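You operate a simulated robot arm through the tools that you are given. There is no shell and no other tool. Be economical: measure what you need, move in short steps, check, and stop when the job is done.

The job below is to be done with a simulated robot arm. You get a single attempt, and the scene is never put back.

Task
Nest the small tub in the medium, add the white bun, lid it.

The check looks at the end state, three seconds after you hand in, the way a careful person would. Anything else that was tipped, shoved, dropped, spilled or broken makes it a failure. Lids that push on must go on centred and level and be pressed home; caps that screw on are set level and turned clockwise until they are tight.

Robot
A 7-joint arm with a two-finger parallel gripper, fixed in place. Base frame: the origin is at the foot of the arm, x ahead of it, y to its left, z up; the work surface is at about z = 0. Readings come in mm, rad, newtons and seconds.
With the tool pointing down near the work surface it reaches from about 240 to 620 mm from the base axis. Its first joint turns from -1.152 to 1.152 rad. Payload 2.6 kg.
The TCP is the grasp point between the finger pads, 30 mm short of the fingertips. In the tool frame z runs along the fingers and y along their closing line. The gripper opens to 94 mm. The fingers are 28 mm wide and 10 mm thick; the gripper's body (50 by 96 mm) begins 55 mm behind the TCP.
Orientation is that of the tool frame in the base frame, as a unit quaternion [w, x, y, z]. With the fingers straight down and closing along the base's y, the tool's x points along the base's -x, its y along +y and its z along -z.

Tools
- The arm moves only by the tool step_arm. Its arguments are lists of equal length, an entry for each row: "delta_pos": the shift along the tool's x, y, z in units of 200 mm (1.0 is 200 mm), a list of three; "dr": the turn, a rotation vector about the tool's x, y, z in units of 90 degrees (1.0 is 90 degrees), a list of three; "hand": the opening in per cent of the stroke, from 0 (shut) to 100 (fully open). In form: {"delta_pos": [[dx, dy, dz], ...], "dr": [[rx, ry, rz], ...], "hand": [hand, ...]}. A call has 1 to 8 rows; each row is the pose to reach, as a shift and turn from the pose commanded when the call began, along the tool's axes at that moment. A call with a number of a shift or a turn outside -1 to 1 is refused whole. Each row takes 0.2 s and may step no farther than 50 mm and 0.15 rad from the row before; otherwise, or with a gripper value out of range, the whole call is refused. Where a pose cannot be reached the arm comes as near as it can. A force on the tool above 40 N (or 10 N above the force at the start of the call, whichever is more), or a blocked arm, ends the call early, and 0.2 s more pass. Each finger travels about 72 mm/s and halts on what it meets, pressing with about 24 N; the grip force reading is that of the motor and also rises with nothing between the fingers. The clock runs only during rows and for 0.2 s after the last one: add rows that repeat a pose to give the fingers time. The reply holds the time, the measured pose of the TCP, the force on the tool along the base axes, the opening and the grip force, in the units named above and with some noise, with the torque about the TCP (base axes, N m) and any sound that the robot's microphone picked up.
- Cameras (640 x 400 px; columns grow to the right, rows downward): "scene" is fixed at [20.5, 415.9, 578.5]; the picture's right is [-0.91, -0.42, 0.00], its down [-0.19, 0.41, -0.90] and it looks along [0.38, -0.81, -0.45] (base axes); focal length 343 px, centre (320, 200). "wrist" rides on the gripper at [76, 14, -103] in the tool frame; the picture's right is [-0.18, 0.98, 0.00], its down [-0.75, -0.14, -0.64] and it looks along [-0.63, -0.12, 0.77] (tool axes); focal length 243 px, centre (320, 200). There is no depth. A picture from a camera that has moved, and an enlarged one, comes with that camera's place and axes in the base frame and with its lens.
- get_image(camera): a new picture of that camera. It takes no simulated time.
- close_up(camera, box): a new picture of the part [left, top, right, bottom] of that camera's present view, enlarged. It takes no simulated time.
- job_done(): hands the job in; it is judged then, once.

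Work in short steps. Places have to be worked out from the pictures, the camera data and where the tool is seen: move nearer, look again, correct. Check each grasp and each placing, and mend what went wrong. You have 120 turns and 64 pictures in all, those below and enlarged ones among them. Open the gripper and draw the arm clear of the work before you hand the job in, unless the task says otherwise; then end with one line.

The tools are called after "Emit:" as a command line: name --argument value ..., lists and objects as JSON in quotes. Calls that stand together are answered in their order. step_arm: Moves the arm, as the interface text tells. Its arguments: {"type":"object","properties":{"delta_pos":{"type":"array"},"dr":{"type":"array"},"hand":{"type":"array"}},"required":["delta_pos","dr","hand"]} The other tools are called the same way: get_image (camera) takes a picture; close_up (camera, box) takes an enlarged picture of a part of a camera's view; job_done () hands the job in.

At the start:

```text
time: 0.0
eef_pos: [225.9, -282.3, 371.2]
ee_rot: [0.0, 0.0, 1.0, 0.0]
contact_force: [0.0, -0.2, -0.2]
ft_torque: [0.01, 0.02, 0.0]
grip_width: 93.9
finger_force: 0.1
```

scene: 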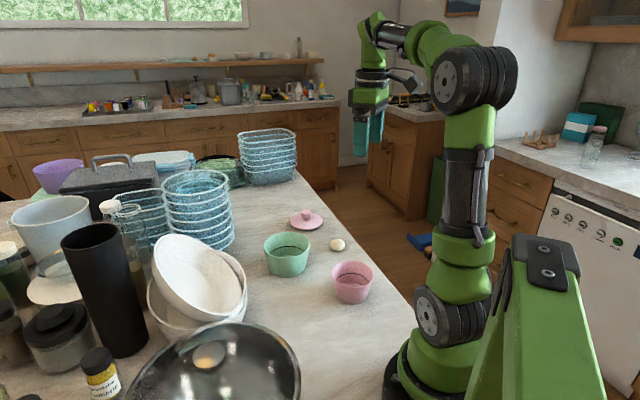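
wrist: 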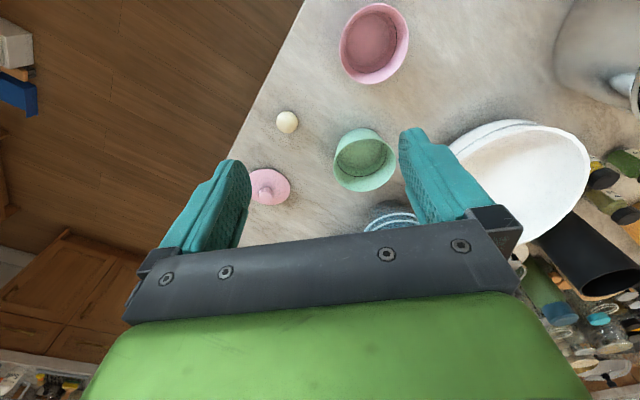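

I'll look closer at the tubs, bun and lid to measure them.

Emit:
close_up --camera "scene" --box '[240, 195, 400, 315]'

Emit:
close_up --camera "wrist" --box '[230, 0, 430, 220]'

```text
3.33 times, centred on (320, 255) of scene
camera zoom: at [20.5, 415.9, 578.5], right [-0.91, -0.42, 0.0], down [-0.19, 0.41, -0.9], along [0.38, -0.81, -0.45], focal length 1143 px, centre (320, 17)
```

zoom: 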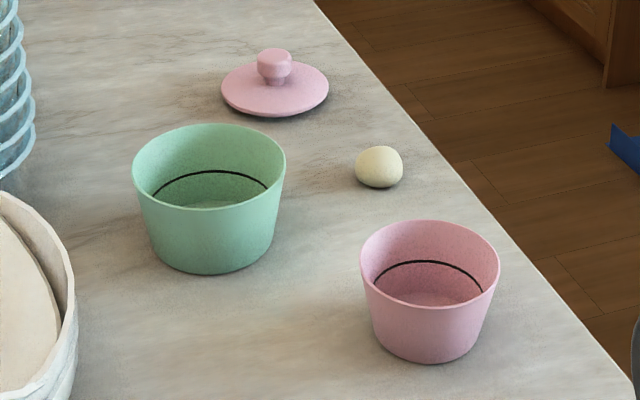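

```text
1.82 times, centred on (330, 110) of wrist
camera zoom: at [149.7, -268.7, 473.5], right [0.18, 0.98, 0.0], down [0.75, -0.14, 0.64], along [0.63, -0.12, -0.77], focal length 441 px, centre (302, 364)
```

zoom: 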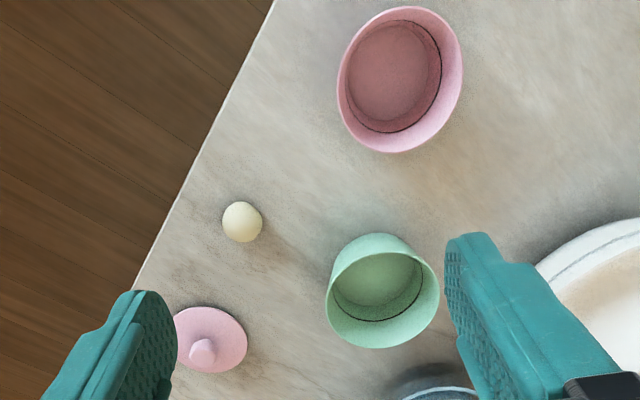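

The pink (small) tub is near (220,-202), green (medium) near (416,-231), bun near (323,-358), lid near (470,-447). I'll move for a closer look at the green tub and lid.

Emit:
step_arm --delta_pos '[[-0.1, 0, 0.1], [-0.2, 0.05, 0.2], [-0.3, 0.1, 0.3]]' --dr '[[0, 0, 0], [0, 0, 0], [0, 0, 0]]' --hand '[100, 100, 100]'

Emit:
get_image --camera "wrist"

```text
time: 0.8
eef_pos: [286.0, -261.2, 310.1]
ee_rot: [0.001, 0.0, 1.0, 0.001]
contact_force: [-0.8, -0.3, -0.4]
ft_torque: [-0.03, -0.01, -0.02]
grip_width: 94.2
finger_force: 0.0
```

```text
59 pictures are left
camera wrist: at [209.6, -249.0, 413.5], right [0.18, 0.98, 0.0], down [0.75, -0.14, 0.64], along [0.63, -0.12, -0.77], focal length 243 px, centre (320, 200)
```

wrist: 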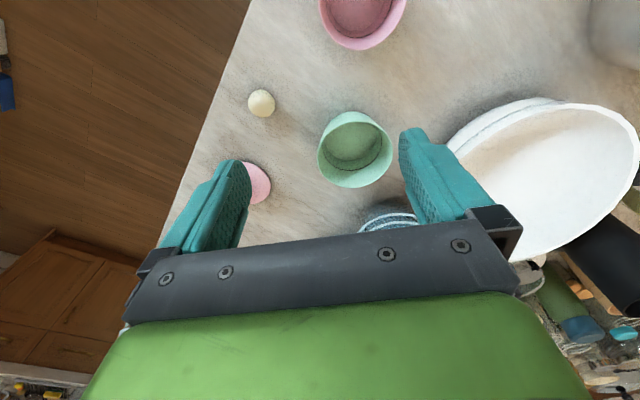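

Emit:
close_up --camera "wrist" --box '[240, 70, 400, 200]'

```text
3.08 times, centred on (320, 135) of wrist
camera zoom: at [209.6, -249.0, 413.5], right [0.18, 0.98, 0.0], down [0.75, -0.14, 0.64], along [0.63, -0.12, -0.77], focal length 746 px, centre (320, 400)
```

zoom: 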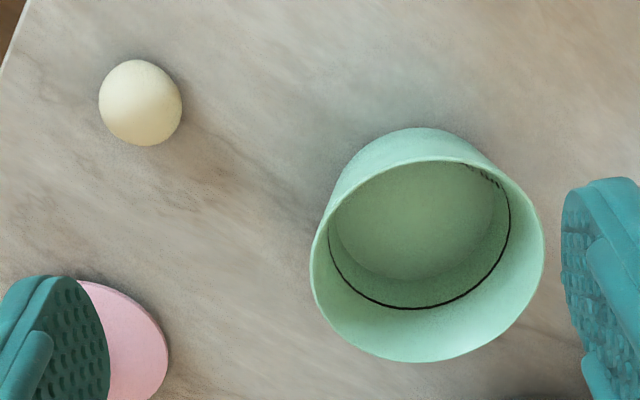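

Green rim is about 124 mm across at (415,-231), height about 65. Now I'll hover over the pink tub to measure it.

Emit:
step_arm --delta_pos '[[0.08, 0.075, 0.18], [0.165, 0.15, 0.36], [0.25, 0.225, 0.54], [0.33, 0.3, 0.72]]' --dr '[[0, 0, 0], [0, 0, 0], [0, 0, 0], [0, 0, 0]]' --hand '[100, 80, 70, 60]'

Emit:
get_image --camera "wrist"

Emit:
close_up --camera "scene" --box '[280, 160, 440, 310]'

```text
time: 1.8
eef_pos: [219.0, -201.0, 166.0]
ee_rot: [0.0, 0.001, 1.0, 0.0]
contact_force: [0.2, -0.3, 0.2]
ft_torque: [0.04, 0.0, 0.0]
grip_width: 56.2
finger_force: 0.0
```

```text
57 pictures are left
camera wrist: at [143.0, -188.2, 269.1], right [0.19, 0.98, 0.0], down [0.75, -0.14, 0.64], along [0.63, -0.12, -0.77], focal length 243 px, centre (320, 200)
```

wrist: 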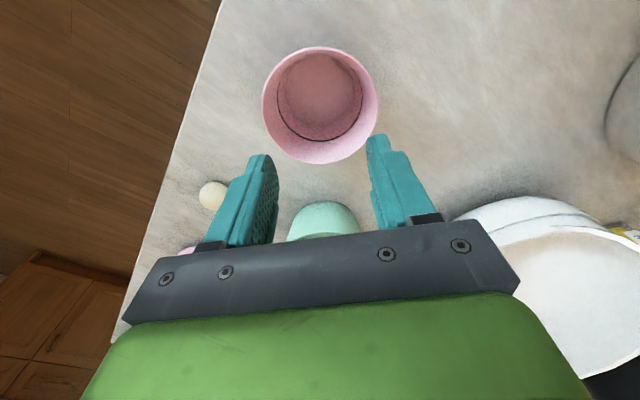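

```text
2.67 times, centred on (360, 235) of scene
camera zoom: at [20.5, 415.9, 578.5], right [-0.91, -0.42, 0.0], down [-0.19, 0.41, -0.9], along [0.38, -0.81, -0.45], focal length 914 px, centre (213, 107)
```

zoom: 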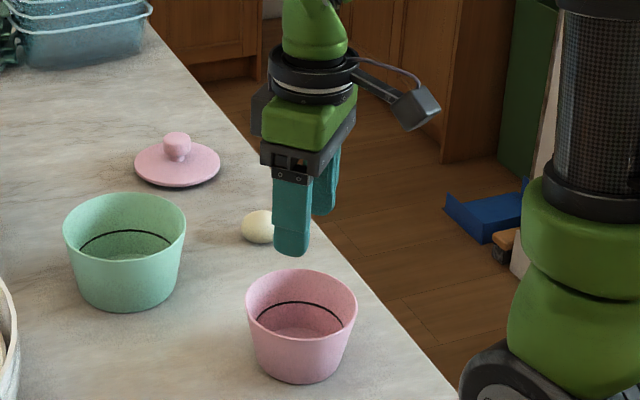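

Pink rim is roughly 100 mm across, near (218,-202). I'll lower so the fingertips are just over the rim and check the alignment.

Emit:
step_arm --delta_pos '[[0, 0, 0.17], [0.0, 0.0, 0.34]]' --dr '[[0, 0, 0], [0, 0, 0]]' --hand '[50, 40]'

Emit:
get_image --camera "wrist"

Emit:
close_up --camera "scene" --box '[290, 200, 420, 310]'

```text
time: 2.4
eef_pos: [218.9, -200.6, 99.2]
ee_rot: [0.0, 0.0, 1.0, 0.0]
contact_force: [0.8, 0.2, 0.1]
ft_torque: [0.01, 0.02, -0.04]
grip_width: 37.7
finger_force: 0.1
```

```text
55 pictures are left
camera wrist: at [143.4, -188.2, 201.9], right [0.18, 0.98, 0.0], down [0.75, -0.14, 0.64], along [0.63, -0.12, -0.77], focal length 243 px, centre (320, 200)
```

wrist: 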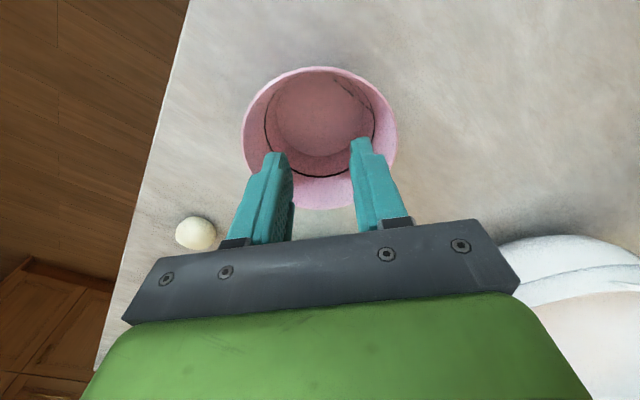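

```text
3.64 times, centred on (355, 255) of scene
camera zoom: at [20.4, 415.9, 578.5], right [-0.91, -0.42, 0.0], down [-0.19, 0.41, -0.9], along [0.38, -0.81, -0.45], focal length 1247 px, centre (193, 0)
```

zoom: 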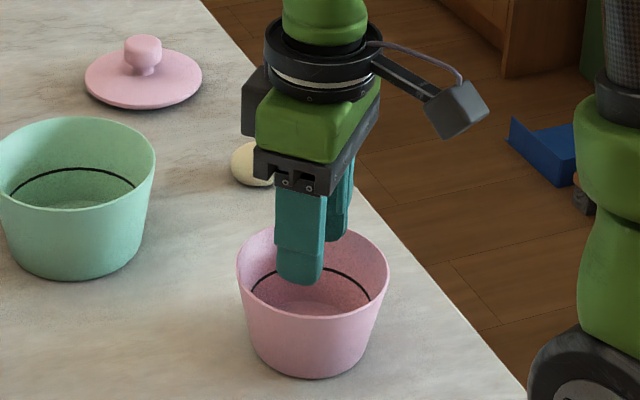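

Accounting for perspective the tub centre is about (222,-202), consistent in both views. I'll lower the fingers inside it and spread them to hold the tub from inside.

Emit:
step_arm --delta_pos '[[-0.015, -0.005, 0.08], [-0.015, -0.005, 0.16], [-0.015, -0.005, 0.225], [-0.015, -0.005, 0.225]]' --dr '[[0, 0, 0], [0, 0, 0], [0, 0, 0], [0, 0, 0]]' --hand '[40, 40, 40, 40]'

Emit:
step_arm --delta_pos '[[0, 0, 0], [0, 0, 0], [0, 0, 0]]' --dr '[[0, 0, 0], [0, 0, 0], [0, 0, 0]]' --hand '[50, 60, 70]'

Emit:
close_up --camera "scene" --box '[290, 200, 420, 310]'

```text
time: 3.4
eef_pos: [222.1, -203.9, 55.9]
ee_rot: [0.0, 0.0, 1.0, 0.0]
contact_force: [1.1, 0.2, -0.4]
ft_torque: [-0.02, 0.01, -0.01]
grip_width: 37.7
finger_force: 0.0
```

```text
time: 4.2
eef_pos: [220.9, -202.9, 54.6]
ee_rot: [-0.001, 0.0, 1.0, 0.0]
contact_force: [-1.9, -0.1, 1.3]
ft_torque: [-0.03, 0.01, -0.01]
grip_width: 52.3
finger_force: 0.1
```

```text
3.64 times, centred on (355, 255) of scene
camera zoom: at [20.5, 415.9, 578.5], right [-0.91, -0.42, 0.0], down [-0.19, 0.41, -0.9], along [0.38, -0.81, -0.45], focal length 1247 px, centre (193, 0)
```

zoom: 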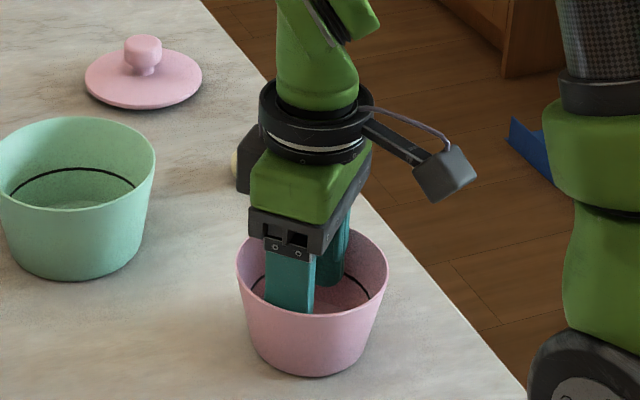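

Fingers stopped at 52 mm, so they press on the inside wall. I'll command full opening and lift a little as a test.

Emit:
step_arm --delta_pos '[[0, 0, 0], [0, 0, -0.02], [0, 0, -0.05], [0, 0, -0.08]]' --dr '[[0, 0, 0], [0, 0, 0], [0, 0, 0], [0, 0, 0]]' --hand '[100, 100, 100, 100]'

Emit:
close_up --camera "scene" --box '[290, 200, 420, 310]'

```text
time: 5.2
eef_pos: [223.2, -202.1, 69.7]
ee_rot: [0.0, 0.001, 1.0, 0.0]
contact_force: [-0.1, -0.1, -1.5]
ft_torque: [-0.02, 0.0, -0.02]
grip_width: 53.5
finger_force: 0.1
```

```text
3.64 times, centred on (355, 255) of scene
camera zoom: at [20.5, 415.9, 578.5], right [-0.91, -0.42, 0.0], down [-0.19, 0.41, -0.9], along [0.38, -0.81, -0.45], focal length 1247 px, centre (193, 0)
```

zoom: 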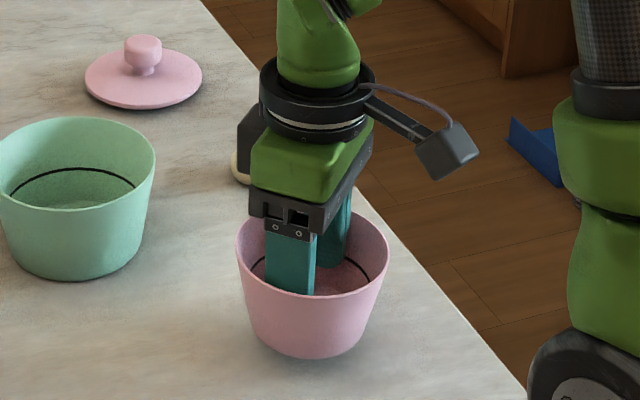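

The tub is held level. I'll raise it and carry it above the green tub.

Emit:
step_arm --delta_pos '[[0, 0, -0.15], [0, 0, -0.33], [-0.03, 0, -0.46], [-0.23, -0.03, -0.48], [-0.45, -0.06, -0.48], [-0.67, -0.1, -0.48], [-0.87, -0.14, -0.48], [-0.97, -0.14, -0.48]]' --dr '[[0, 0, 0], [0, 0, 0], [0, 0, 0], [0, 0, 0], [0, 0, 0], [0, 0, 0], [0, 0, 0], [0, 0, 0]]' --hand '[100, 100, 100, 100, 100, 100, 100, 100]'

Emit:
get_image --camera "wrist"

Emit:
close_up --camera "scene" --box '[220, 170, 350, 290]'

```text
time: 7.0
eef_pos: [418.0, -231.4, 166.1]
ee_rot: [0.0, 0.0, 1.0, 0.0]
contact_force: [0.5, 1.2, -0.9]
ft_torque: [0.01, -0.03, -0.03]
grip_width: 54.3
finger_force: 0.0
```

```text
51 pictures are left
camera wrist: at [342.0, -217.6, 268.7], right [0.18, 0.98, 0.0], down [0.75, -0.14, 0.64], along [0.63, -0.12, -0.77], focal length 243 px, centre (320, 200)
```

wrist: 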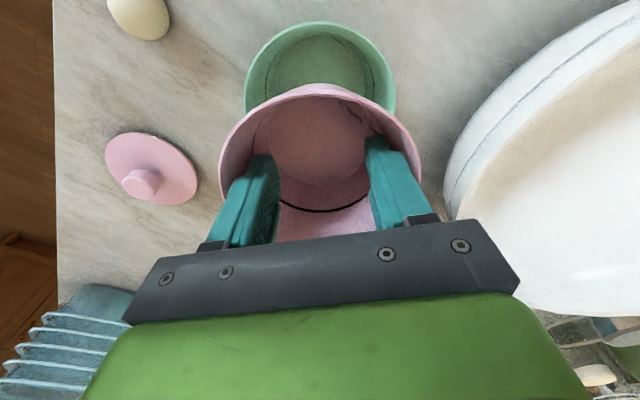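

```text
3.33 times, centred on (285, 230) of scene
camera zoom: at [20.5, 415.9, 578.5], right [-0.91, -0.42, 0.0], down [-0.19, 0.41, -0.9], along [0.38, -0.81, -0.45], focal length 1143 px, centre (437, 100)
```

zoom: 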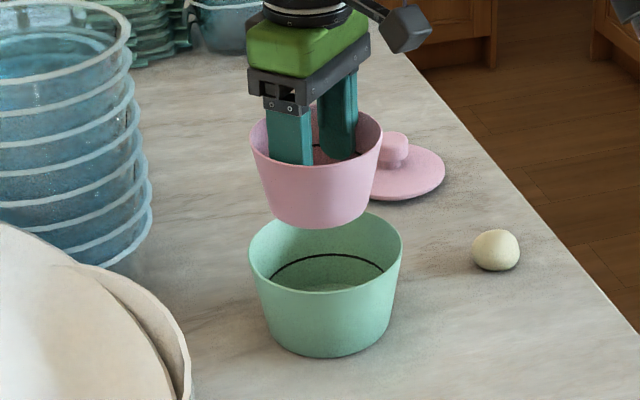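

Pink is nearly over green; green appears about 3 mm nearer in x. I'll correct and lower halfway in.

Emit:
step_arm --delta_pos '[[0.0175, 0, 0.1], [0.0175, 0, 0.2], [0.0175, 0, 0.3]]' --dr '[[0, 0, 0], [0, 0, 0], [0, 0, 0]]' --hand '[100, 100, 100]'

Emit:
close_up --camera "scene" --box '[230, 190, 340, 290]'

Emit:
get_image --camera "wrist"

```text
time: 7.8
eef_pos: [412.7, -232.0, 105.9]
ee_rot: [0.0, 0.0, 1.0, 0.001]
contact_force: [0.2, 0.8, -1.5]
ft_torque: [-0.05, -0.01, -0.04]
grip_width: 54.7
finger_force: 0.0
```

```text
4.00 times, centred on (285, 240) of scene
camera zoom: at [20.5, 415.9, 578.5], right [-0.91, -0.42, 0.0], down [-0.19, 0.41, -0.9], along [0.38, -0.81, -0.45], focal length 1372 px, centre (460, 40)
```

zoom: 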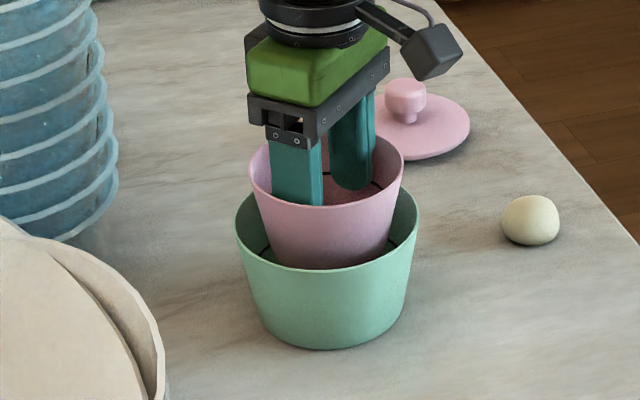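

```text
48 pictures are left
camera wrist: at [337.3, -218.3, 208.4], right [0.18, 0.98, 0.0], down [0.75, -0.14, 0.64], along [0.63, -0.12, -0.77], focal length 243 px, centre (320, 200)
```

wrist: 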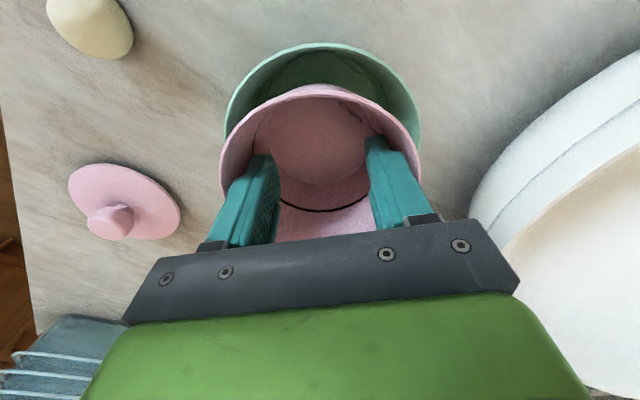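

Centred in both views. Lowering further, gently.

Emit:
step_arm --delta_pos '[[0.0, 0, 0.08], [0.0, 0, 0.15], [0, 0, 0.175], [0, 0, 0.19], [0, 0, 0.2]]' --dr '[[0, 0, 0], [0, 0, 0], [0, 0, 0], [0, 0, 0], [0, 0, 0]]' --hand '[100, 100, 100, 100, 100]'

Emit:
close_up --camera "scene" --box '[230, 190, 340, 290]'

```text
time: 9.0
eef_pos: [414.2, -231.1, 64.7]
ee_rot: [0.0, -0.001, 1.0, 0.0]
contact_force: [-0.5, 0.2, -1.1]
ft_torque: [0.02, 0.01, -0.03]
grip_width: 54.9
finger_force: 0.1
```

```text
4.00 times, centred on (285, 240) of scene
camera zoom: at [20.5, 415.9, 578.5], right [-0.91, -0.42, 0.0], down [-0.19, 0.41, -0.9], along [0.38, -0.81, -0.45], focal length 1372 px, centre (460, 40)
```

zoom: 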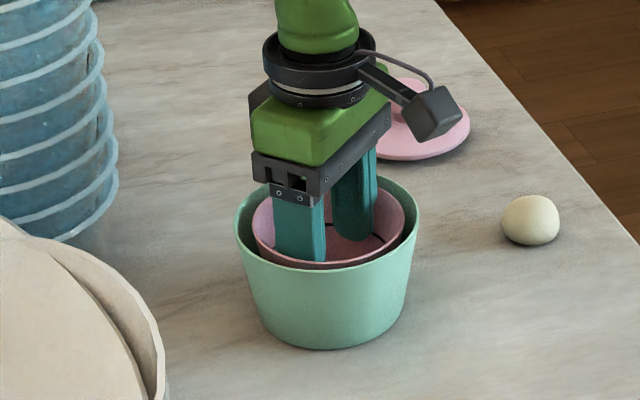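

Pink is inside, not yet touching. I'll go down in 2 mm steps till contact.

Emit:
step_arm --delta_pos '[[0.0, 0, 0.01], [0.0, 0, 0.02]]' --dr '[[0, 0, 0], [0, 0, 0]]' --hand '[100, 100]'

Emit:
step_arm --delta_pos '[[0.0, 0, 0.01], [0.0, 0, 0.02]]' --dr '[[0, 0, 0], [0, 0, 0]]' --hand '[100, 100]'

```text
time: 9.6
eef_pos: [414.0, -231.0, 61.5]
ee_rot: [0.0, 0.001, 1.0, 0.0]
contact_force: [-0.7, 0.4, 2.1]
ft_torque: [-0.01, 0.11, -0.06]
grip_width: 55.1
finger_force: 0.0
```

```text
time: 10.2
eef_pos: [413.4, -232.1, 60.6]
ee_rot: [0.002, 0.001, 1.0, 0.0]
contact_force: [-9.0, 6.0, 37.7]
ft_torque: [0.24, 0.32, -0.11]
grip_width: 54.9
finger_force: 0.0
```

Contact at about z=61. Relieve, close the fingers off the wall, and rise.

Emit:
step_arm --delta_pos '[[0, 0, -0.015], [0, 0, -0.015], [0, 0, -0.015], [0, 0, -0.1], [0, 0, -0.3], [0, 0, -0.5]]' --dr '[[0, 0, 0], [0, 0, 0], [0, 0, 0], [0, 0, 0], [0, 0, 0], [0, 0, 0]]' --hand '[50, 40, 40, 40, 40, 40]'

Emit:
close_up --camera "scene" --box '[230, 190, 340, 290]'

Emit:
get_image --camera "wrist"

```text
time: 11.6
eef_pos: [413.5, -232.2, 157.3]
ee_rot: [0.0, -0.001, 1.0, 0.001]
contact_force: [0.3, 0.2, 0.9]
ft_torque: [-0.03, 0.0, 0.0]
grip_width: 37.6
finger_force: 0.1
```

```text
4.00 times, centred on (285, 240) of scene
camera zoom: at [20.5, 415.9, 578.5], right [-0.91, -0.42, 0.0], down [-0.19, 0.41, -0.9], along [0.38, -0.81, -0.45], focal length 1372 px, centre (460, 40)
```

zoom: 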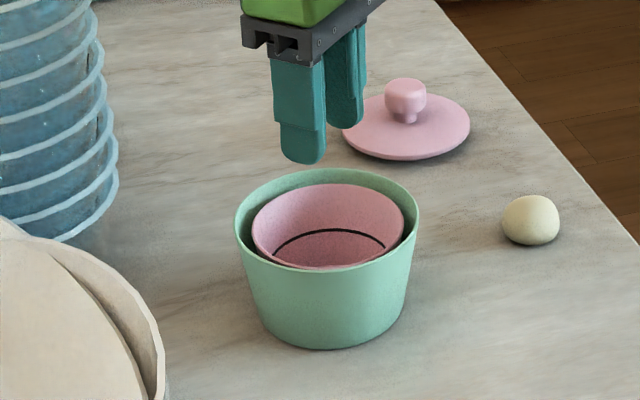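

```text
45 pictures are left
camera wrist: at [337.6, -218.1, 260.7], right [0.18, 0.98, 0.0], down [0.75, -0.14, 0.64], along [0.63, -0.12, -0.77], focal length 243 px, centre (320, 200)
```

wrist: 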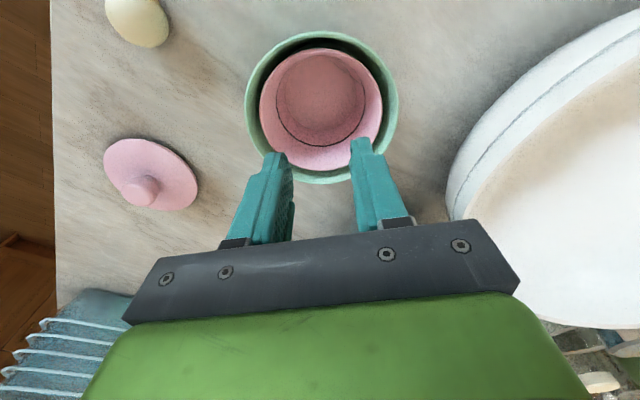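

Nested and centred, green undisturbed. Now I'll hover over the bun.

Emit:
step_arm --delta_pos '[[0.11, -0.15, 0], [0.22, -0.31, 0], [0.33, -0.465, 0], [0.44, -0.62, 0], [0.44, -0.62, 0.1]]' --dr '[[0, 0, 0], [0, 0, 0], [0, 0, 0], [0, 0, 0], [0, 0, 0]]' --hand '[50, 60, 70, 75, 75]'

Emit:
get_image --camera "wrist"

Emit:
close_up --camera "scene" --box '[280, 190, 390, 290]'

```text
time: 12.8
eef_pos: [324.2, -355.2, 138.9]
ee_rot: [0.0, 0.001, 1.0, 0.0]
contact_force: [0.4, -0.3, 0.4]
ft_torque: [0.0, 0.0, 0.04]
grip_width: 70.5
finger_force: 0.1
```

```text
44 pictures are left
camera wrist: at [248.8, -341.7, 240.5], right [0.18, 0.98, 0.0], down [0.75, -0.14, 0.64], along [0.63, -0.12, -0.77], focal length 243 px, centre (320, 200)
```

wrist: 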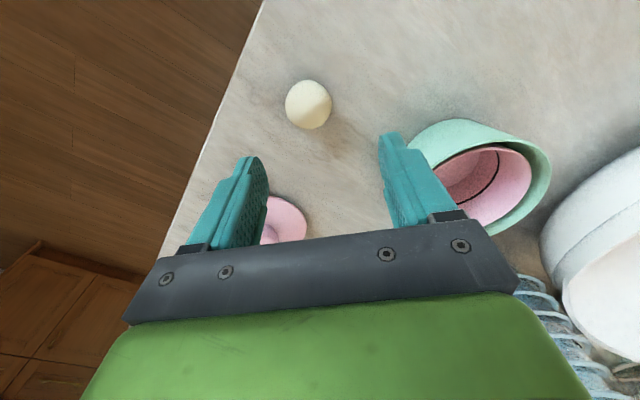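

```text
4.00 times, centred on (335, 240) of scene
camera zoom: at [20.5, 415.8, 578.5], right [-0.91, -0.42, 0.0], down [-0.19, 0.41, -0.9], along [0.38, -0.81, -0.45], focal length 1372 px, centre (260, 40)
```

zoom: 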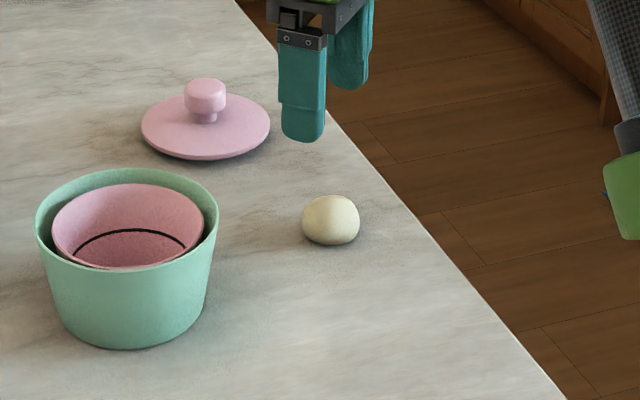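

Bun is at about (321,-365). I'll shift and lower partway, then check.

Emit:
step_arm --delta_pos '[[0.017, -0.05, 0.15], [0.017, -0.05, 0.3]]' --dr '[[0, 0, 0], [0, 0, 0]]' --hand '[75, 75]'

Emit:
get_image --camera "wrist"

Emit:
close_up --camera "scene" --box '[280, 190, 390, 290]'

```text
time: 13.4
eef_pos: [322.5, -365.1, 77.4]
ee_rot: [0.0, 0.001, 1.0, 0.0]
contact_force: [-0.3, -0.4, 0.4]
ft_torque: [0.01, 0.01, -0.06]
grip_width: 70.5
finger_force: 0.0
```

```text
42 pictures are left
camera wrist: at [245.6, -351.3, 180.6], right [0.19, 0.98, 0.0], down [0.75, -0.14, 0.64], along [0.63, -0.12, -0.77], focal length 243 px, centre (320, 200)
```

wrist: 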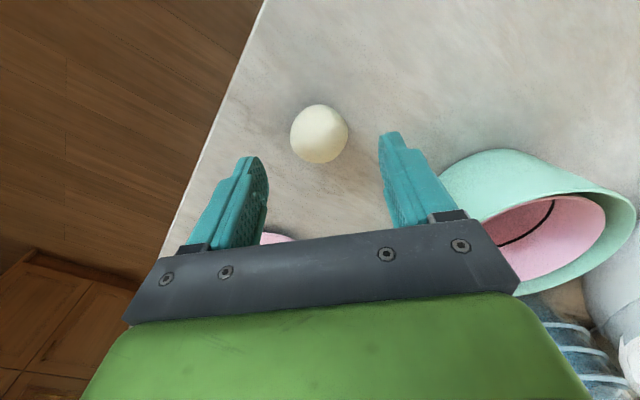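

```text
4.00 times, centred on (335, 240) of scene
camera zoom: at [20.5, 415.9, 578.5], right [-0.91, -0.42, 0.0], down [-0.19, 0.41, -0.9], along [0.38, -0.81, -0.45], focal length 1372 px, centre (260, 40)
```

zoom: 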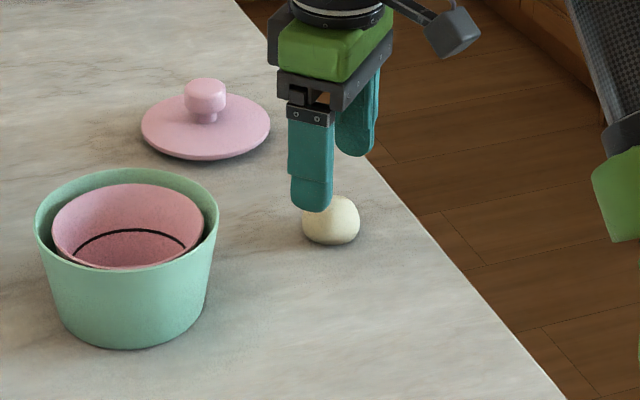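

The bun is centred between the fingers. Descend and close gently.

Emit:
step_arm --delta_pos '[[0, 0, 0.1], [0, 0, 0.2], [0, 0, 0.205], [0, 0, 0.205], [0, 0, 0.205], [0, 0, 0.205]]' --dr '[[0, 0, 0], [0, 0, 0], [0, 0, 0], [0, 0, 0], [0, 0, 0], [0, 0, 0]]' --hand '[75, 75, 65, 55, 45, 38]'

```text
time: 14.8
eef_pos: [322.3, -365.1, 36.6]
ee_rot: [0.0, 0.001, 1.0, 0.0]
contact_force: [-0.9, 0.3, 0.4]
ft_torque: [0.0, 0.0, 0.03]
grip_width: 42.3
finger_force: 24.1
```

Gripped at 42 mm. Lift and carry above the tub.

Emit:
step_arm --delta_pos '[[0, 0, -0.15], [0, 0, -0.35], [0, 0, -0.55], [-0.11, 0.16, -0.6], [-0.22, 0.32, -0.6], [-0.34, 0.49, -0.6], [-0.42, 0.62, -0.6], [-0.46, 0.67, -0.6]]' --dr '[[0, 0, 0], [0, 0, 0], [0, 0, 0], [0, 0, 0], [0, 0, 0], [0, 0, 0], [0, 0, 0], [0, 0, 0]]' --hand '[38, 38, 38, 38, 38, 38, 38, 38]'

Emit:
get_image --camera "wrist"

Emit:
close_up --camera "scene" --box '[230, 170, 350, 290]'

```text
time: 16.6
eef_pos: [414.3, -231.3, 158.8]
ee_rot: [0.0, 0.0, 1.0, 0.001]
contact_force: [-0.1, 0.1, -0.8]
ft_torque: [-0.01, -0.02, 0.0]
grip_width: 42.1
finger_force: 24.3
```

```text
40 pictures are left
camera wrist: at [338.8, -217.6, 260.5], right [0.19, 0.98, 0.0], down [0.75, -0.14, 0.64], along [0.63, -0.12, -0.77], focal length 243 px, centre (320, 200)
```

wrist: 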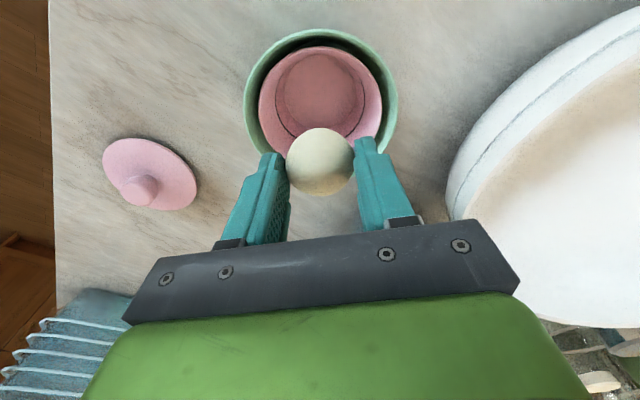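

```text
3.33 times, centred on (290, 230) of scene
camera zoom: at [20.5, 415.9, 578.5], right [-0.91, -0.42, 0.0], down [-0.19, 0.41, -0.9], along [0.38, -0.81, -0.45], focal length 1143 px, centre (420, 100)
```

zoom: 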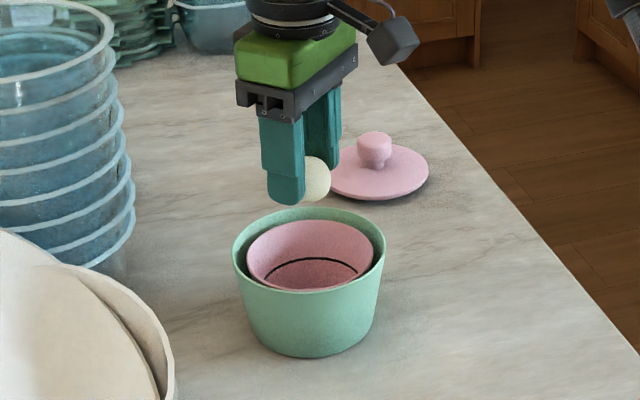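

Bun is held and centred above the tub. Lower it inside to just above the floor.

Emit:
step_arm --delta_pos '[[-0.005, 0, 0.15], [-0.005, 0, 0.3], [-0.005, 0, 0.42], [-0.005, 0, 0.5], [-0.005, 0, 0.54]]' --dr '[[0, 0, 0], [0, 0, 0], [0, 0, 0], [0, 0, 0], [0, 0, 0]]' --hand '[38, 38, 38, 38, 38]'

Emit:
step_arm --delta_pos '[[0, 0, 0.005], [0, 0, 0.01]]' --dr '[[0, 0, 0], [0, 0, 0]]' --hand '[38, 38]'

```text
time: 17.8
eef_pos: [414.5, -231.6, 49.5]
ee_rot: [0.0, 0.001, 1.0, -0.001]
contact_force: [0.3, -0.1, 0.6]
ft_torque: [0.03, -0.02, 0.0]
grip_width: 42.1
finger_force: 24.3
```

```text
time: 18.4
eef_pos: [415.8, -232.4, 47.1]
ee_rot: [-0.001, 0.0, 1.0, 0.0]
contact_force: [0.1, 0.1, 0.1]
ft_torque: [-0.04, 0.01, 0.02]
grip_width: 41.9
finger_force: 23.8
```

Near the floor with light contact. Open slightly, then rise out.

Emit:
step_arm --delta_pos '[[0, 0, 0], [0, 0, 0], [0, 0, -0.05], [0, 0, -0.2], [0, 0, -0.4], [0, 0, -0.6]]' --dr '[[0, 0, 0], [0, 0, 0], [0, 0, 0], [0, 0, 0], [0, 0, 0], [0, 0, 0]]' --hand '[49, 49, 49, 49, 49, 49]'

Emit:
get_image --camera "wrist"

Emit:
close_up --camera "scene" --box '[230, 190, 340, 290]'

```text
time: 19.8
eef_pos: [414.2, -232.3, 167.2]
ee_rot: [-0.001, 0.0, 1.0, 0.0]
contact_force: [-0.2, 0.2, -0.1]
ft_torque: [-0.01, 0.03, 0.0]
grip_width: 46.2
finger_force: 0.1
```

```text
38 pictures are left
camera wrist: at [338.2, -217.9, 270.3], right [0.18, 0.98, 0.0], down [0.75, -0.14, 0.64], along [0.63, -0.12, -0.77], focal length 243 px, centre (320, 200)
```

wrist: 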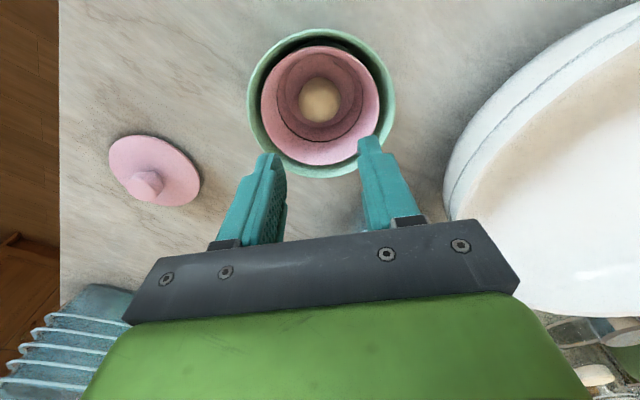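

```text
4.00 times, centred on (285, 240) of scene
camera zoom: at [20.5, 415.9, 578.5], right [-0.91, -0.42, 0.0], down [-0.19, 0.41, -0.9], along [0.38, -0.81, -0.45], focal length 1372 px, centre (460, 40)
```

zoom: 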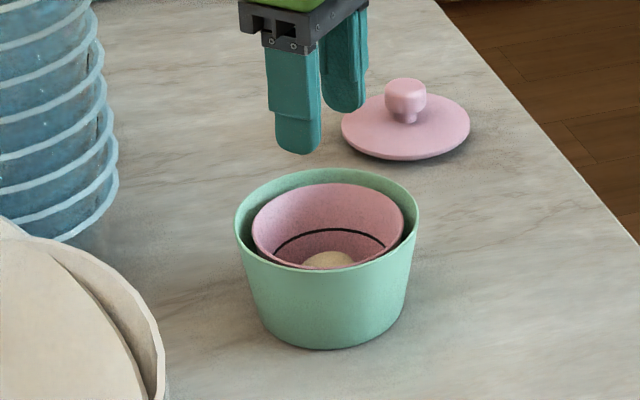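

Bun is in. Now turn the tool so the fingers close tangentially and move towards the lid.

Emit:
step_arm --delta_pos '[[-0.01, -0.15, 0], [-0.03, -0.3, 0], [-0.04, -0.45, 0], [-0.05, -0.6, 0], [-0.07, -0.75, 0], [-0.08, -0.9, 0]]' --dr '[[0, 0, 0.0815], [0, 0, 0.163], [0, 0, 0.2445], [0, 0, 0.326], [0, 0, 0.4075], [0, 0, 0.489]]' --hand '[55, 60, 65, 70, 70, 70]'

Emit:
get_image --camera "wrist"

```text
time: 21.2
eef_pos: [429.7, -410.9, 166.1]
ee_rot: [-0.001, 0.376, 0.927, 0.001]
contact_force: [-0.8, 0.9, 0.3]
ft_torque: [-0.02, 0.03, -0.03]
grip_width: 65.8
finger_force: 0.1
```

```text
36 pictures are left
camera wrist: at [385.9, -349.3, 269.4], right [0.82, 0.58, 0.0], down [0.44, -0.63, 0.64], along [0.37, -0.52, -0.77], focal length 243 px, centre (320, 200)
```

wrist: 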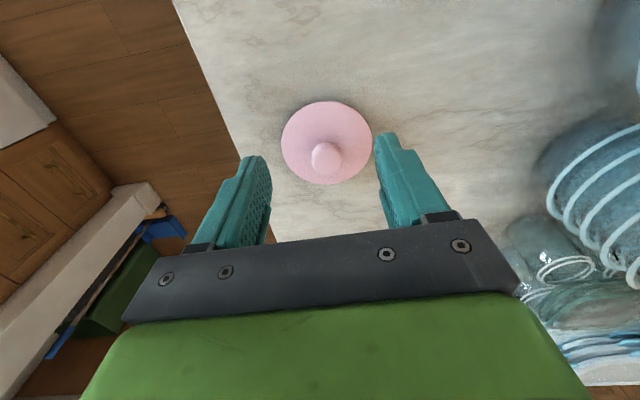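

Lid knob is at about (469,-453). I'll tilt the tool 12° outward for the reach and hover in line with the knob.

Emit:
step_arm --delta_pos '[[-0.08, -0.005, 0.1], [-0.15, -0.01, 0.2], [-0.224, -0.0135, 0.3], [-0.224, -0.0135, 0.37]]' --dr '[[0, -0.045, 0], [0, -0.09, 0], [0, -0.1333, 0], [0, -0.1333, 0]]' --hand '[65, 65, 65, 65]'

Emit:
get_image --camera "wrist"

Emit:
close_up --camera "scene" --box '[260, 170, 350, 250]'

```text
time: 22.2
eef_pos: [461.2, -446.0, 93.6]
ee_rot: [0.097, 0.373, 0.922, -0.039]
contact_force: [0.0, -0.4, 0.4]
ft_torque: [0.03, -0.05, -0.02]
grip_width: 61.0
finger_force: 0.0
```

```text
35 pictures are left
camera wrist: at [402.4, -369.0, 177.0], right [0.81, 0.58, 0.04], down [0.34, -0.52, 0.79], along [0.48, -0.63, -0.62], focal length 243 px, centre (320, 200)
```

wrist: 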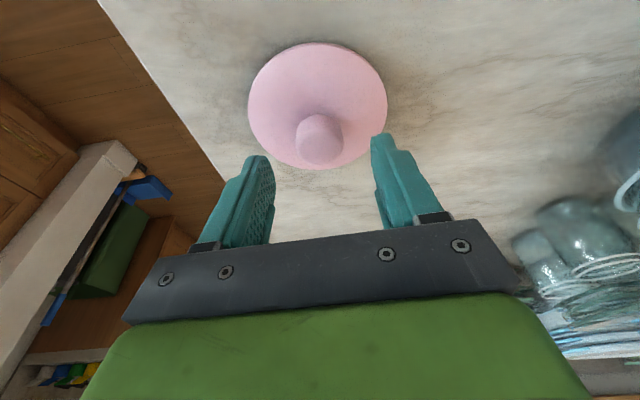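

```text
5.00 times, centred on (305, 210) of scene
camera zoom: at [20.5, 415.9, 578.5], right [-0.91, -0.42, 0.0], down [-0.19, 0.41, -0.9], along [0.38, -0.81, -0.45], focal length 1715 px, centre (395, 150)
```

zoom: 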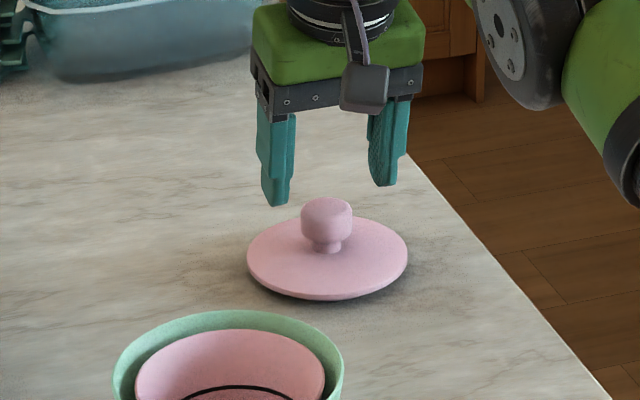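

Knob is centred between the fingers. Advance along the tool axis over the knob and close.

Emit:
step_arm --delta_pos '[[-0.01, 0, 0.08], [-0.01, 0, 0.15], [-0.01, 0, 0.19], [-0.01, 0, 0.21]]' --dr '[[0, 0, 0], [0, 0, 0], [0, 0, 0], [0, 0, 0]]' --hand '[65, 65, 65, 65]'

Emit:
close_up --camera "scene" --box '[260, 170, 350, 250]'

Emit:
get_image --camera "wrist"

```text
time: 23.2
eef_pos: [467.9, -451.5, 51.7]
ee_rot: [0.097, 0.373, 0.922, -0.039]
contact_force: [0.6, -0.3, 0.2]
ft_torque: [0.02, -0.02, 0.01]
grip_width: 61.1
finger_force: 0.1
```

```text
5.00 times, centred on (305, 210) of scene
camera zoom: at [20.5, 415.9, 578.5], right [-0.91, -0.42, 0.0], down [-0.19, 0.41, -0.9], along [0.38, -0.81, -0.45], focal length 1715 px, centre (395, 150)
```

zoom: 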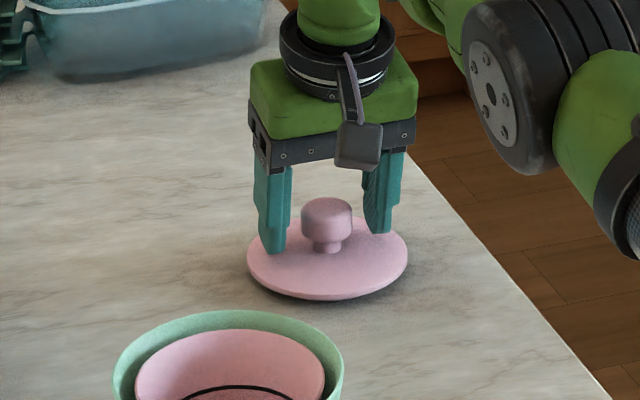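

```text
32 pictures are left
camera wrist: at [409.8, -376.0, 136.8], right [0.81, 0.58, 0.04], down [0.34, -0.52, 0.79], along [0.48, -0.62, -0.62], focal length 243 px, centre (320, 200)
```

wrist: 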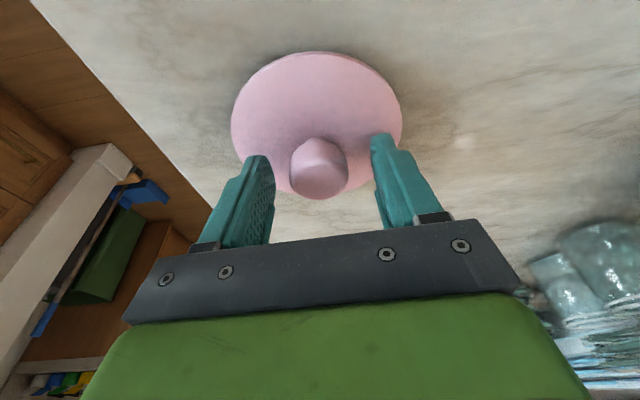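

Aligned with the knob. Close on it.

Emit:
step_arm --delta_pos '[[0, 0, 0], [0, 0, 0], [0, 0, 0], [0, 0, 0]]' --dr '[[0, 0, 0], [0, 0, 0], [0, 0, 0], [0, 0, 0]]' --hand '[50, 38, 25, 20]'

Emit:
step_arm --delta_pos '[[-0.0104, 0, -0.0489], [-0.0208, 0, -0.0978], [-0.0312, 0, -0.1467]]' --dr '[[0, 0, 0], [0, 0, 0], [0, 0, 0]]' --hand '[20, 20, 20]'

Emit:
close_up --camera "scene" --box '[260, 170, 350, 250]'

Emit:
get_image --camera "wrist"

```text
time: 24.2
eef_pos: [469.2, -451.2, 53.2]
ee_rot: [0.097, 0.373, 0.922, -0.039]
contact_force: [0.3, -0.2, 0.5]
ft_torque: [0.0, -0.04, 0.0]
grip_width: 32.7
finger_force: 24.2
```

```text
time: 25.0
eef_pos: [468.6, -450.7, 83.4]
ee_rot: [0.097, 0.372, 0.922, -0.04]
contact_force: [-0.5, 1.0, 0.2]
ft_torque: [-0.01, -0.02, -0.02]
grip_width: 32.6
finger_force: 23.8
```

```text
5.00 times, centred on (305, 210) of scene
camera zoom: at [20.5, 415.9, 578.5], right [-0.91, -0.42, 0.0], down [-0.19, 0.41, -0.9], along [0.38, -0.81, -0.45], focal length 1715 px, centre (395, 150)
```

zoom: 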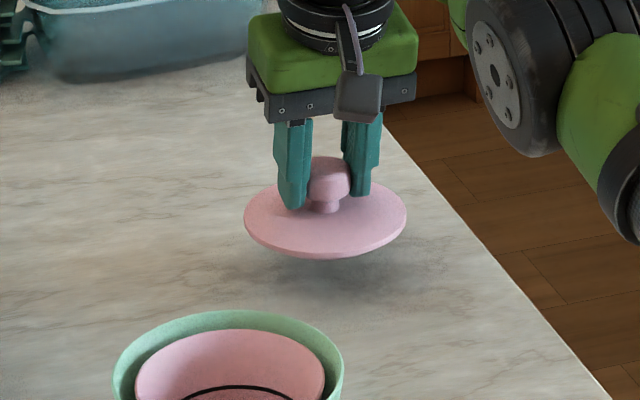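

```text
30 pictures are left
camera wrist: at [409.7, -375.7, 167.3], right [0.81, 0.58, 0.04], down [0.34, -0.52, 0.78], along [0.48, -0.62, -0.62], focal length 243 px, centre (320, 200)
```

wrist: 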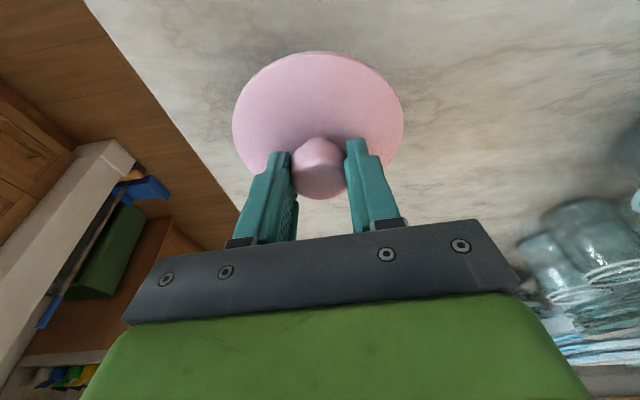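

Lid is held level. Raise it and carry it over the tubs, keeping the same tool tilt.

Emit:
step_arm --delta_pos '[[-0.04, 0, -0.188], [-0.08, 0, -0.3765], [0.064, 0.09, -0.407], [0.255, 0.21, -0.448], [0.447, 0.33, -0.488], [0.638, 0.45, -0.529], [0.829, 0.57, -0.57], [0.877, 0.5995, -0.58]]' --dr '[[0, 0, 0], [0, 0, 0], [0, 0, 0], [0, 0, 0], [0, 0, 0], [0, 0, 0], [0, 0, 0], [0, 0, 0]]' --hand '[20, 20, 20, 20, 20, 20, 20, 20]'

Emit:
close_up --camera "scene" --box '[225, 170, 345, 290]'

Emit:
get_image --camera "wrist"

```text
time: 26.8
eef_pos: [548.7, -315.0, 204.2]
ee_rot: [0.096, 0.373, 0.922, -0.039]
contact_force: [0.3, -0.1, 0.0]
ft_torque: [-0.01, 0.01, 0.0]
grip_width: 32.6
finger_force: 24.1
out of reach, approached as far as the arm can: row 2, 3, 4, 5, 6, 7, 8
```

```text
3.33 times, centred on (285, 230) of scene
camera zoom: at [20.4, 415.9, 578.5], right [-0.91, -0.42, 0.0], down [-0.19, 0.41, -0.9], along [0.38, -0.81, -0.45], focal length 1143 px, centre (437, 100)
```

zoom: 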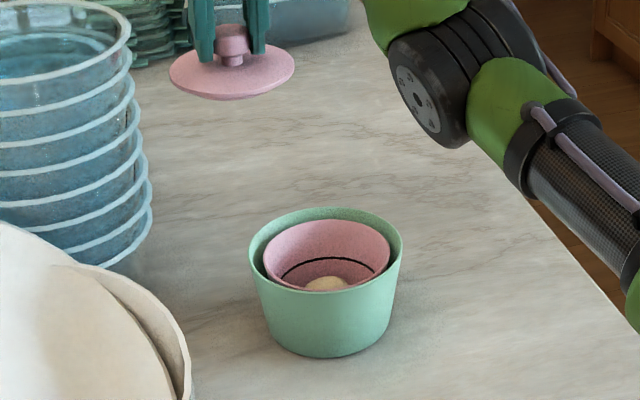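

```text
28 pictures are left
camera wrist: at [490.1, -239.5, 289.5], right [0.81, 0.58, 0.04], down [0.34, -0.52, 0.78], along [0.47, -0.63, -0.62], focal length 243 px, centre (320, 200)
```

wrist: 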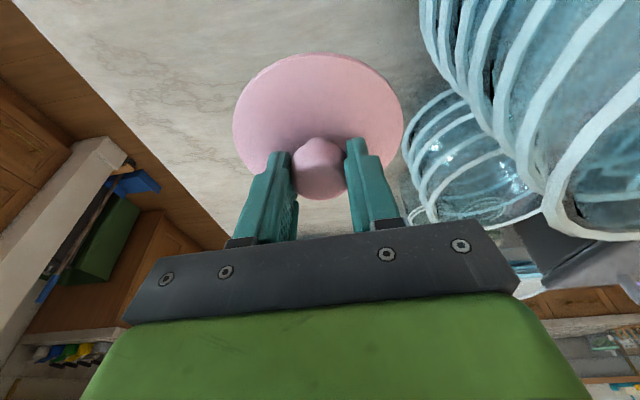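

The arm got stuck at its reach limit at (549,-315,204) with the lid still held. A small inward step will show which pose the commands now refer to.

Emit:
step_arm --delta_pos '[[0.05, 0, -0.01], [0.05, 0, -0.01]]' --dr '[[0, 0, 0], [0, 0, 0]]' --hand '[20, 20]'

```text
time: 27.4
eef_pos: [550.6, -313.2, 207.3]
ee_rot: [0.096, 0.372, 0.922, -0.038]
contact_force: [-0.5, -0.1, 0.4]
ft_torque: [-0.01, -0.01, -0.01]
grip_width: 32.8
finger_force: 24.3
out of reach, approached as far as the arm can: row 1, 2
```

Still stuck; let me look at the whole arm posture.

Emit:
get_image --camera "scene"

```text
27 pictures are left
```

scene: 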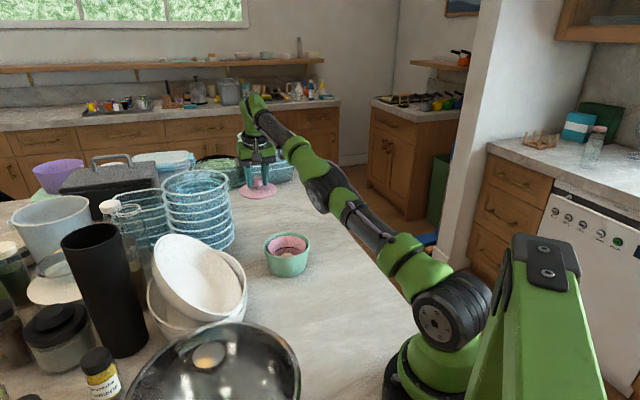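

The elbow is straight (singular). Moving downward should bend it; there is nothing below the lid here.

Emit:
step_arm --delta_pos '[[0.013, 0, 0.062], [0.026, 0, 0.124], [0.039, 0, 0.186]]' --dr '[[0, 0, 0], [0, 0, 0], [0, 0, 0]]' --hand '[20, 20, 20]'

```text
time: 28.2
eef_pos: [558.5, -317.7, 171.7]
ee_rot: [0.096, 0.372, 0.922, -0.039]
contact_force: [-0.1, 0.4, -0.8]
ft_torque: [0.03, -0.02, 0.0]
grip_width: 32.9
finger_force: 24.3
out of reach, approached as far as the arm can: row 1, 2, 3
```

Commands are relative to the actual pose. Continue down and slightly inward to get off the reach limit.

Emit:
step_arm --delta_pos '[[0.042, -0.006, 0.08], [0.084, -0.012, 0.161], [0.125, -0.018, 0.242], [0.167, -0.023, 0.322]]' --dr '[[0, 0, 0], [0, 0, 0], [0, 0, 0], [0, 0, 0]]' --hand '[20, 20, 20, 20]'

```text
time: 29.2
eef_pos: [570.1, -322.6, 109.9]
ee_rot: [0.096, 0.372, 0.922, -0.039]
contact_force: [-0.3, 0.2, -0.1]
ft_torque: [-0.05, -0.04, -0.04]
grip_width: 32.6
finger_force: 24.4
out of reach, approached as far as the arm can: row 1, 2, 3, 4
```

Translations keep the elbow straight; rotating the tool back towards vertical about the wrist should bend it. Trying that with an inward swing.

Emit:
step_arm --delta_pos '[[0.07, 0, 0], [0.14, 0, -0.01], [0.21, 0, -0.02]]' --dr '[[0, 0.045, 0], [0, 0.09, 0], [0, 0.1333, 0]]' --hand '[20, 20, 20]'

```text
time: 30.0
eef_pos: [538.6, -294.0, 106.5]
ee_rot: [-0.001, 0.375, 0.927, 0.001]
contact_force: [0.1, 0.5, -0.6]
ft_torque: [-0.04, -0.02, -0.01]
grip_width: 32.7
finger_force: 24.3
```

Off the limit. Raise first, then move inward a bit.

Emit:
step_arm --delta_pos '[[0.1, -0.03, -0.1], [0.2, -0.05, -0.2], [0.273, -0.077, -0.3], [0.273, -0.077, -0.37]]' --dr '[[0, 0, 0], [0, 0, 0], [0, 0, 0], [0, 0, 0]]' --hand '[20, 20, 20, 20]'

```text
time: 31.0
eef_pos: [522.5, -286.7, 191.6]
ee_rot: [-0.001, 0.375, 0.927, -0.001]
contact_force: [0.2, 0.0, -1.0]
ft_torque: [0.0, 0.01, 0.0]
grip_width: 32.7
finger_force: 24.3
out of reach, approached as far as the arm can: row 1, 2, 3, 4
```

Stuck again from rising. Repeat the rotation trick at this height with larger inward travel.

Emit:
step_arm --delta_pos '[[0.07, 0, 0.01], [0.14, 0, 0.02], [0.21, 0, 0.03], [0.28, 0, 0.04]]' --dr '[[0, 0.05, 0], [0, 0.1, 0], [0, 0.14, 0], [0, 0.14, 0]]' --hand '[20, 20, 20, 20]'

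```text
time: 32.0
eef_pos: [483.7, -246.6, 181.8]
ee_rot: [-0.102, 0.374, 0.921, 0.041]
contact_force: [-0.5, 0.1, -1.2]
ft_torque: [0.01, 0.0, 0.04]
grip_width: 32.7
finger_force: 23.6
```

Free again. Move inward at constant height towards the tub.

Emit:
step_arm --delta_pos '[[0.081, -0.058, 0.018], [0.163, -0.115, 0.037], [0.244, -0.173, 0.055]]' --dr '[[0, 0, 0], [0, 0, 0], [0, 0, 0]]' --hand '[20, 20, 20]'

```text
time: 32.8
eef_pos: [424.1, -238.1, 182.9]
ee_rot: [-0.102, 0.373, 0.921, 0.042]
contact_force: [0.4, -0.3, -0.9]
ft_torque: [-0.02, -0.03, -0.02]
grip_width: 32.7
finger_force: 24.0
```

Working again. Restore the tool's original tilt so that the lid is level.

Emit:
step_arm --delta_pos '[[0, 0, 0], [0, 0, 0], [0, 0, 0], [0, 0, 0]]' --dr '[[0, -0.08, 0], [0, -0.16, 0], [0, -0.23, 0], [0, -0.2733, 0]]' --hand '[20, 20, 20, 20]'

Emit:
close_up --camera "scene" --box '[225, 150, 345, 290]'

Emit:
get_image --camera "wrist"

```text
time: 33.8
eef_pos: [423.7, -236.8, 181.9]
ee_rot: [0.098, 0.372, 0.922, -0.039]
contact_force: [-0.6, -0.2, -0.9]
ft_torque: [-0.02, 0.01, 0.05]
grip_width: 32.4
finger_force: 24.3
```

```text
2.86 times, centred on (285, 220) of scene
camera zoom: at [20.5, 415.9, 578.5], right [-0.91, -0.42, 0.0], down [-0.19, 0.41, -0.9], along [0.38, -0.81, -0.45], focal length 980 px, centre (420, 143)
```

zoom: 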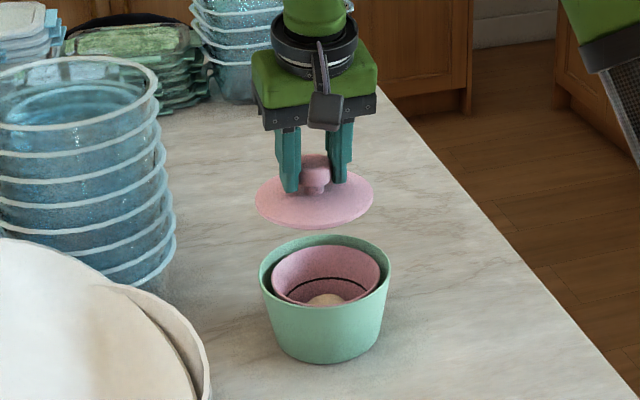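

```text
25 pictures are left
camera wrist: at [364.9, -161.1, 266.7], right [0.81, 0.58, 0.04], down [0.33, -0.52, 0.79], along [0.48, -0.63, -0.62], focal length 243 px, centre (320, 200)
```

wrist: 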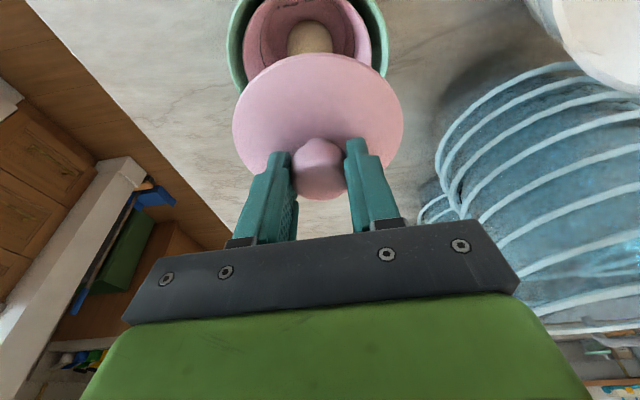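

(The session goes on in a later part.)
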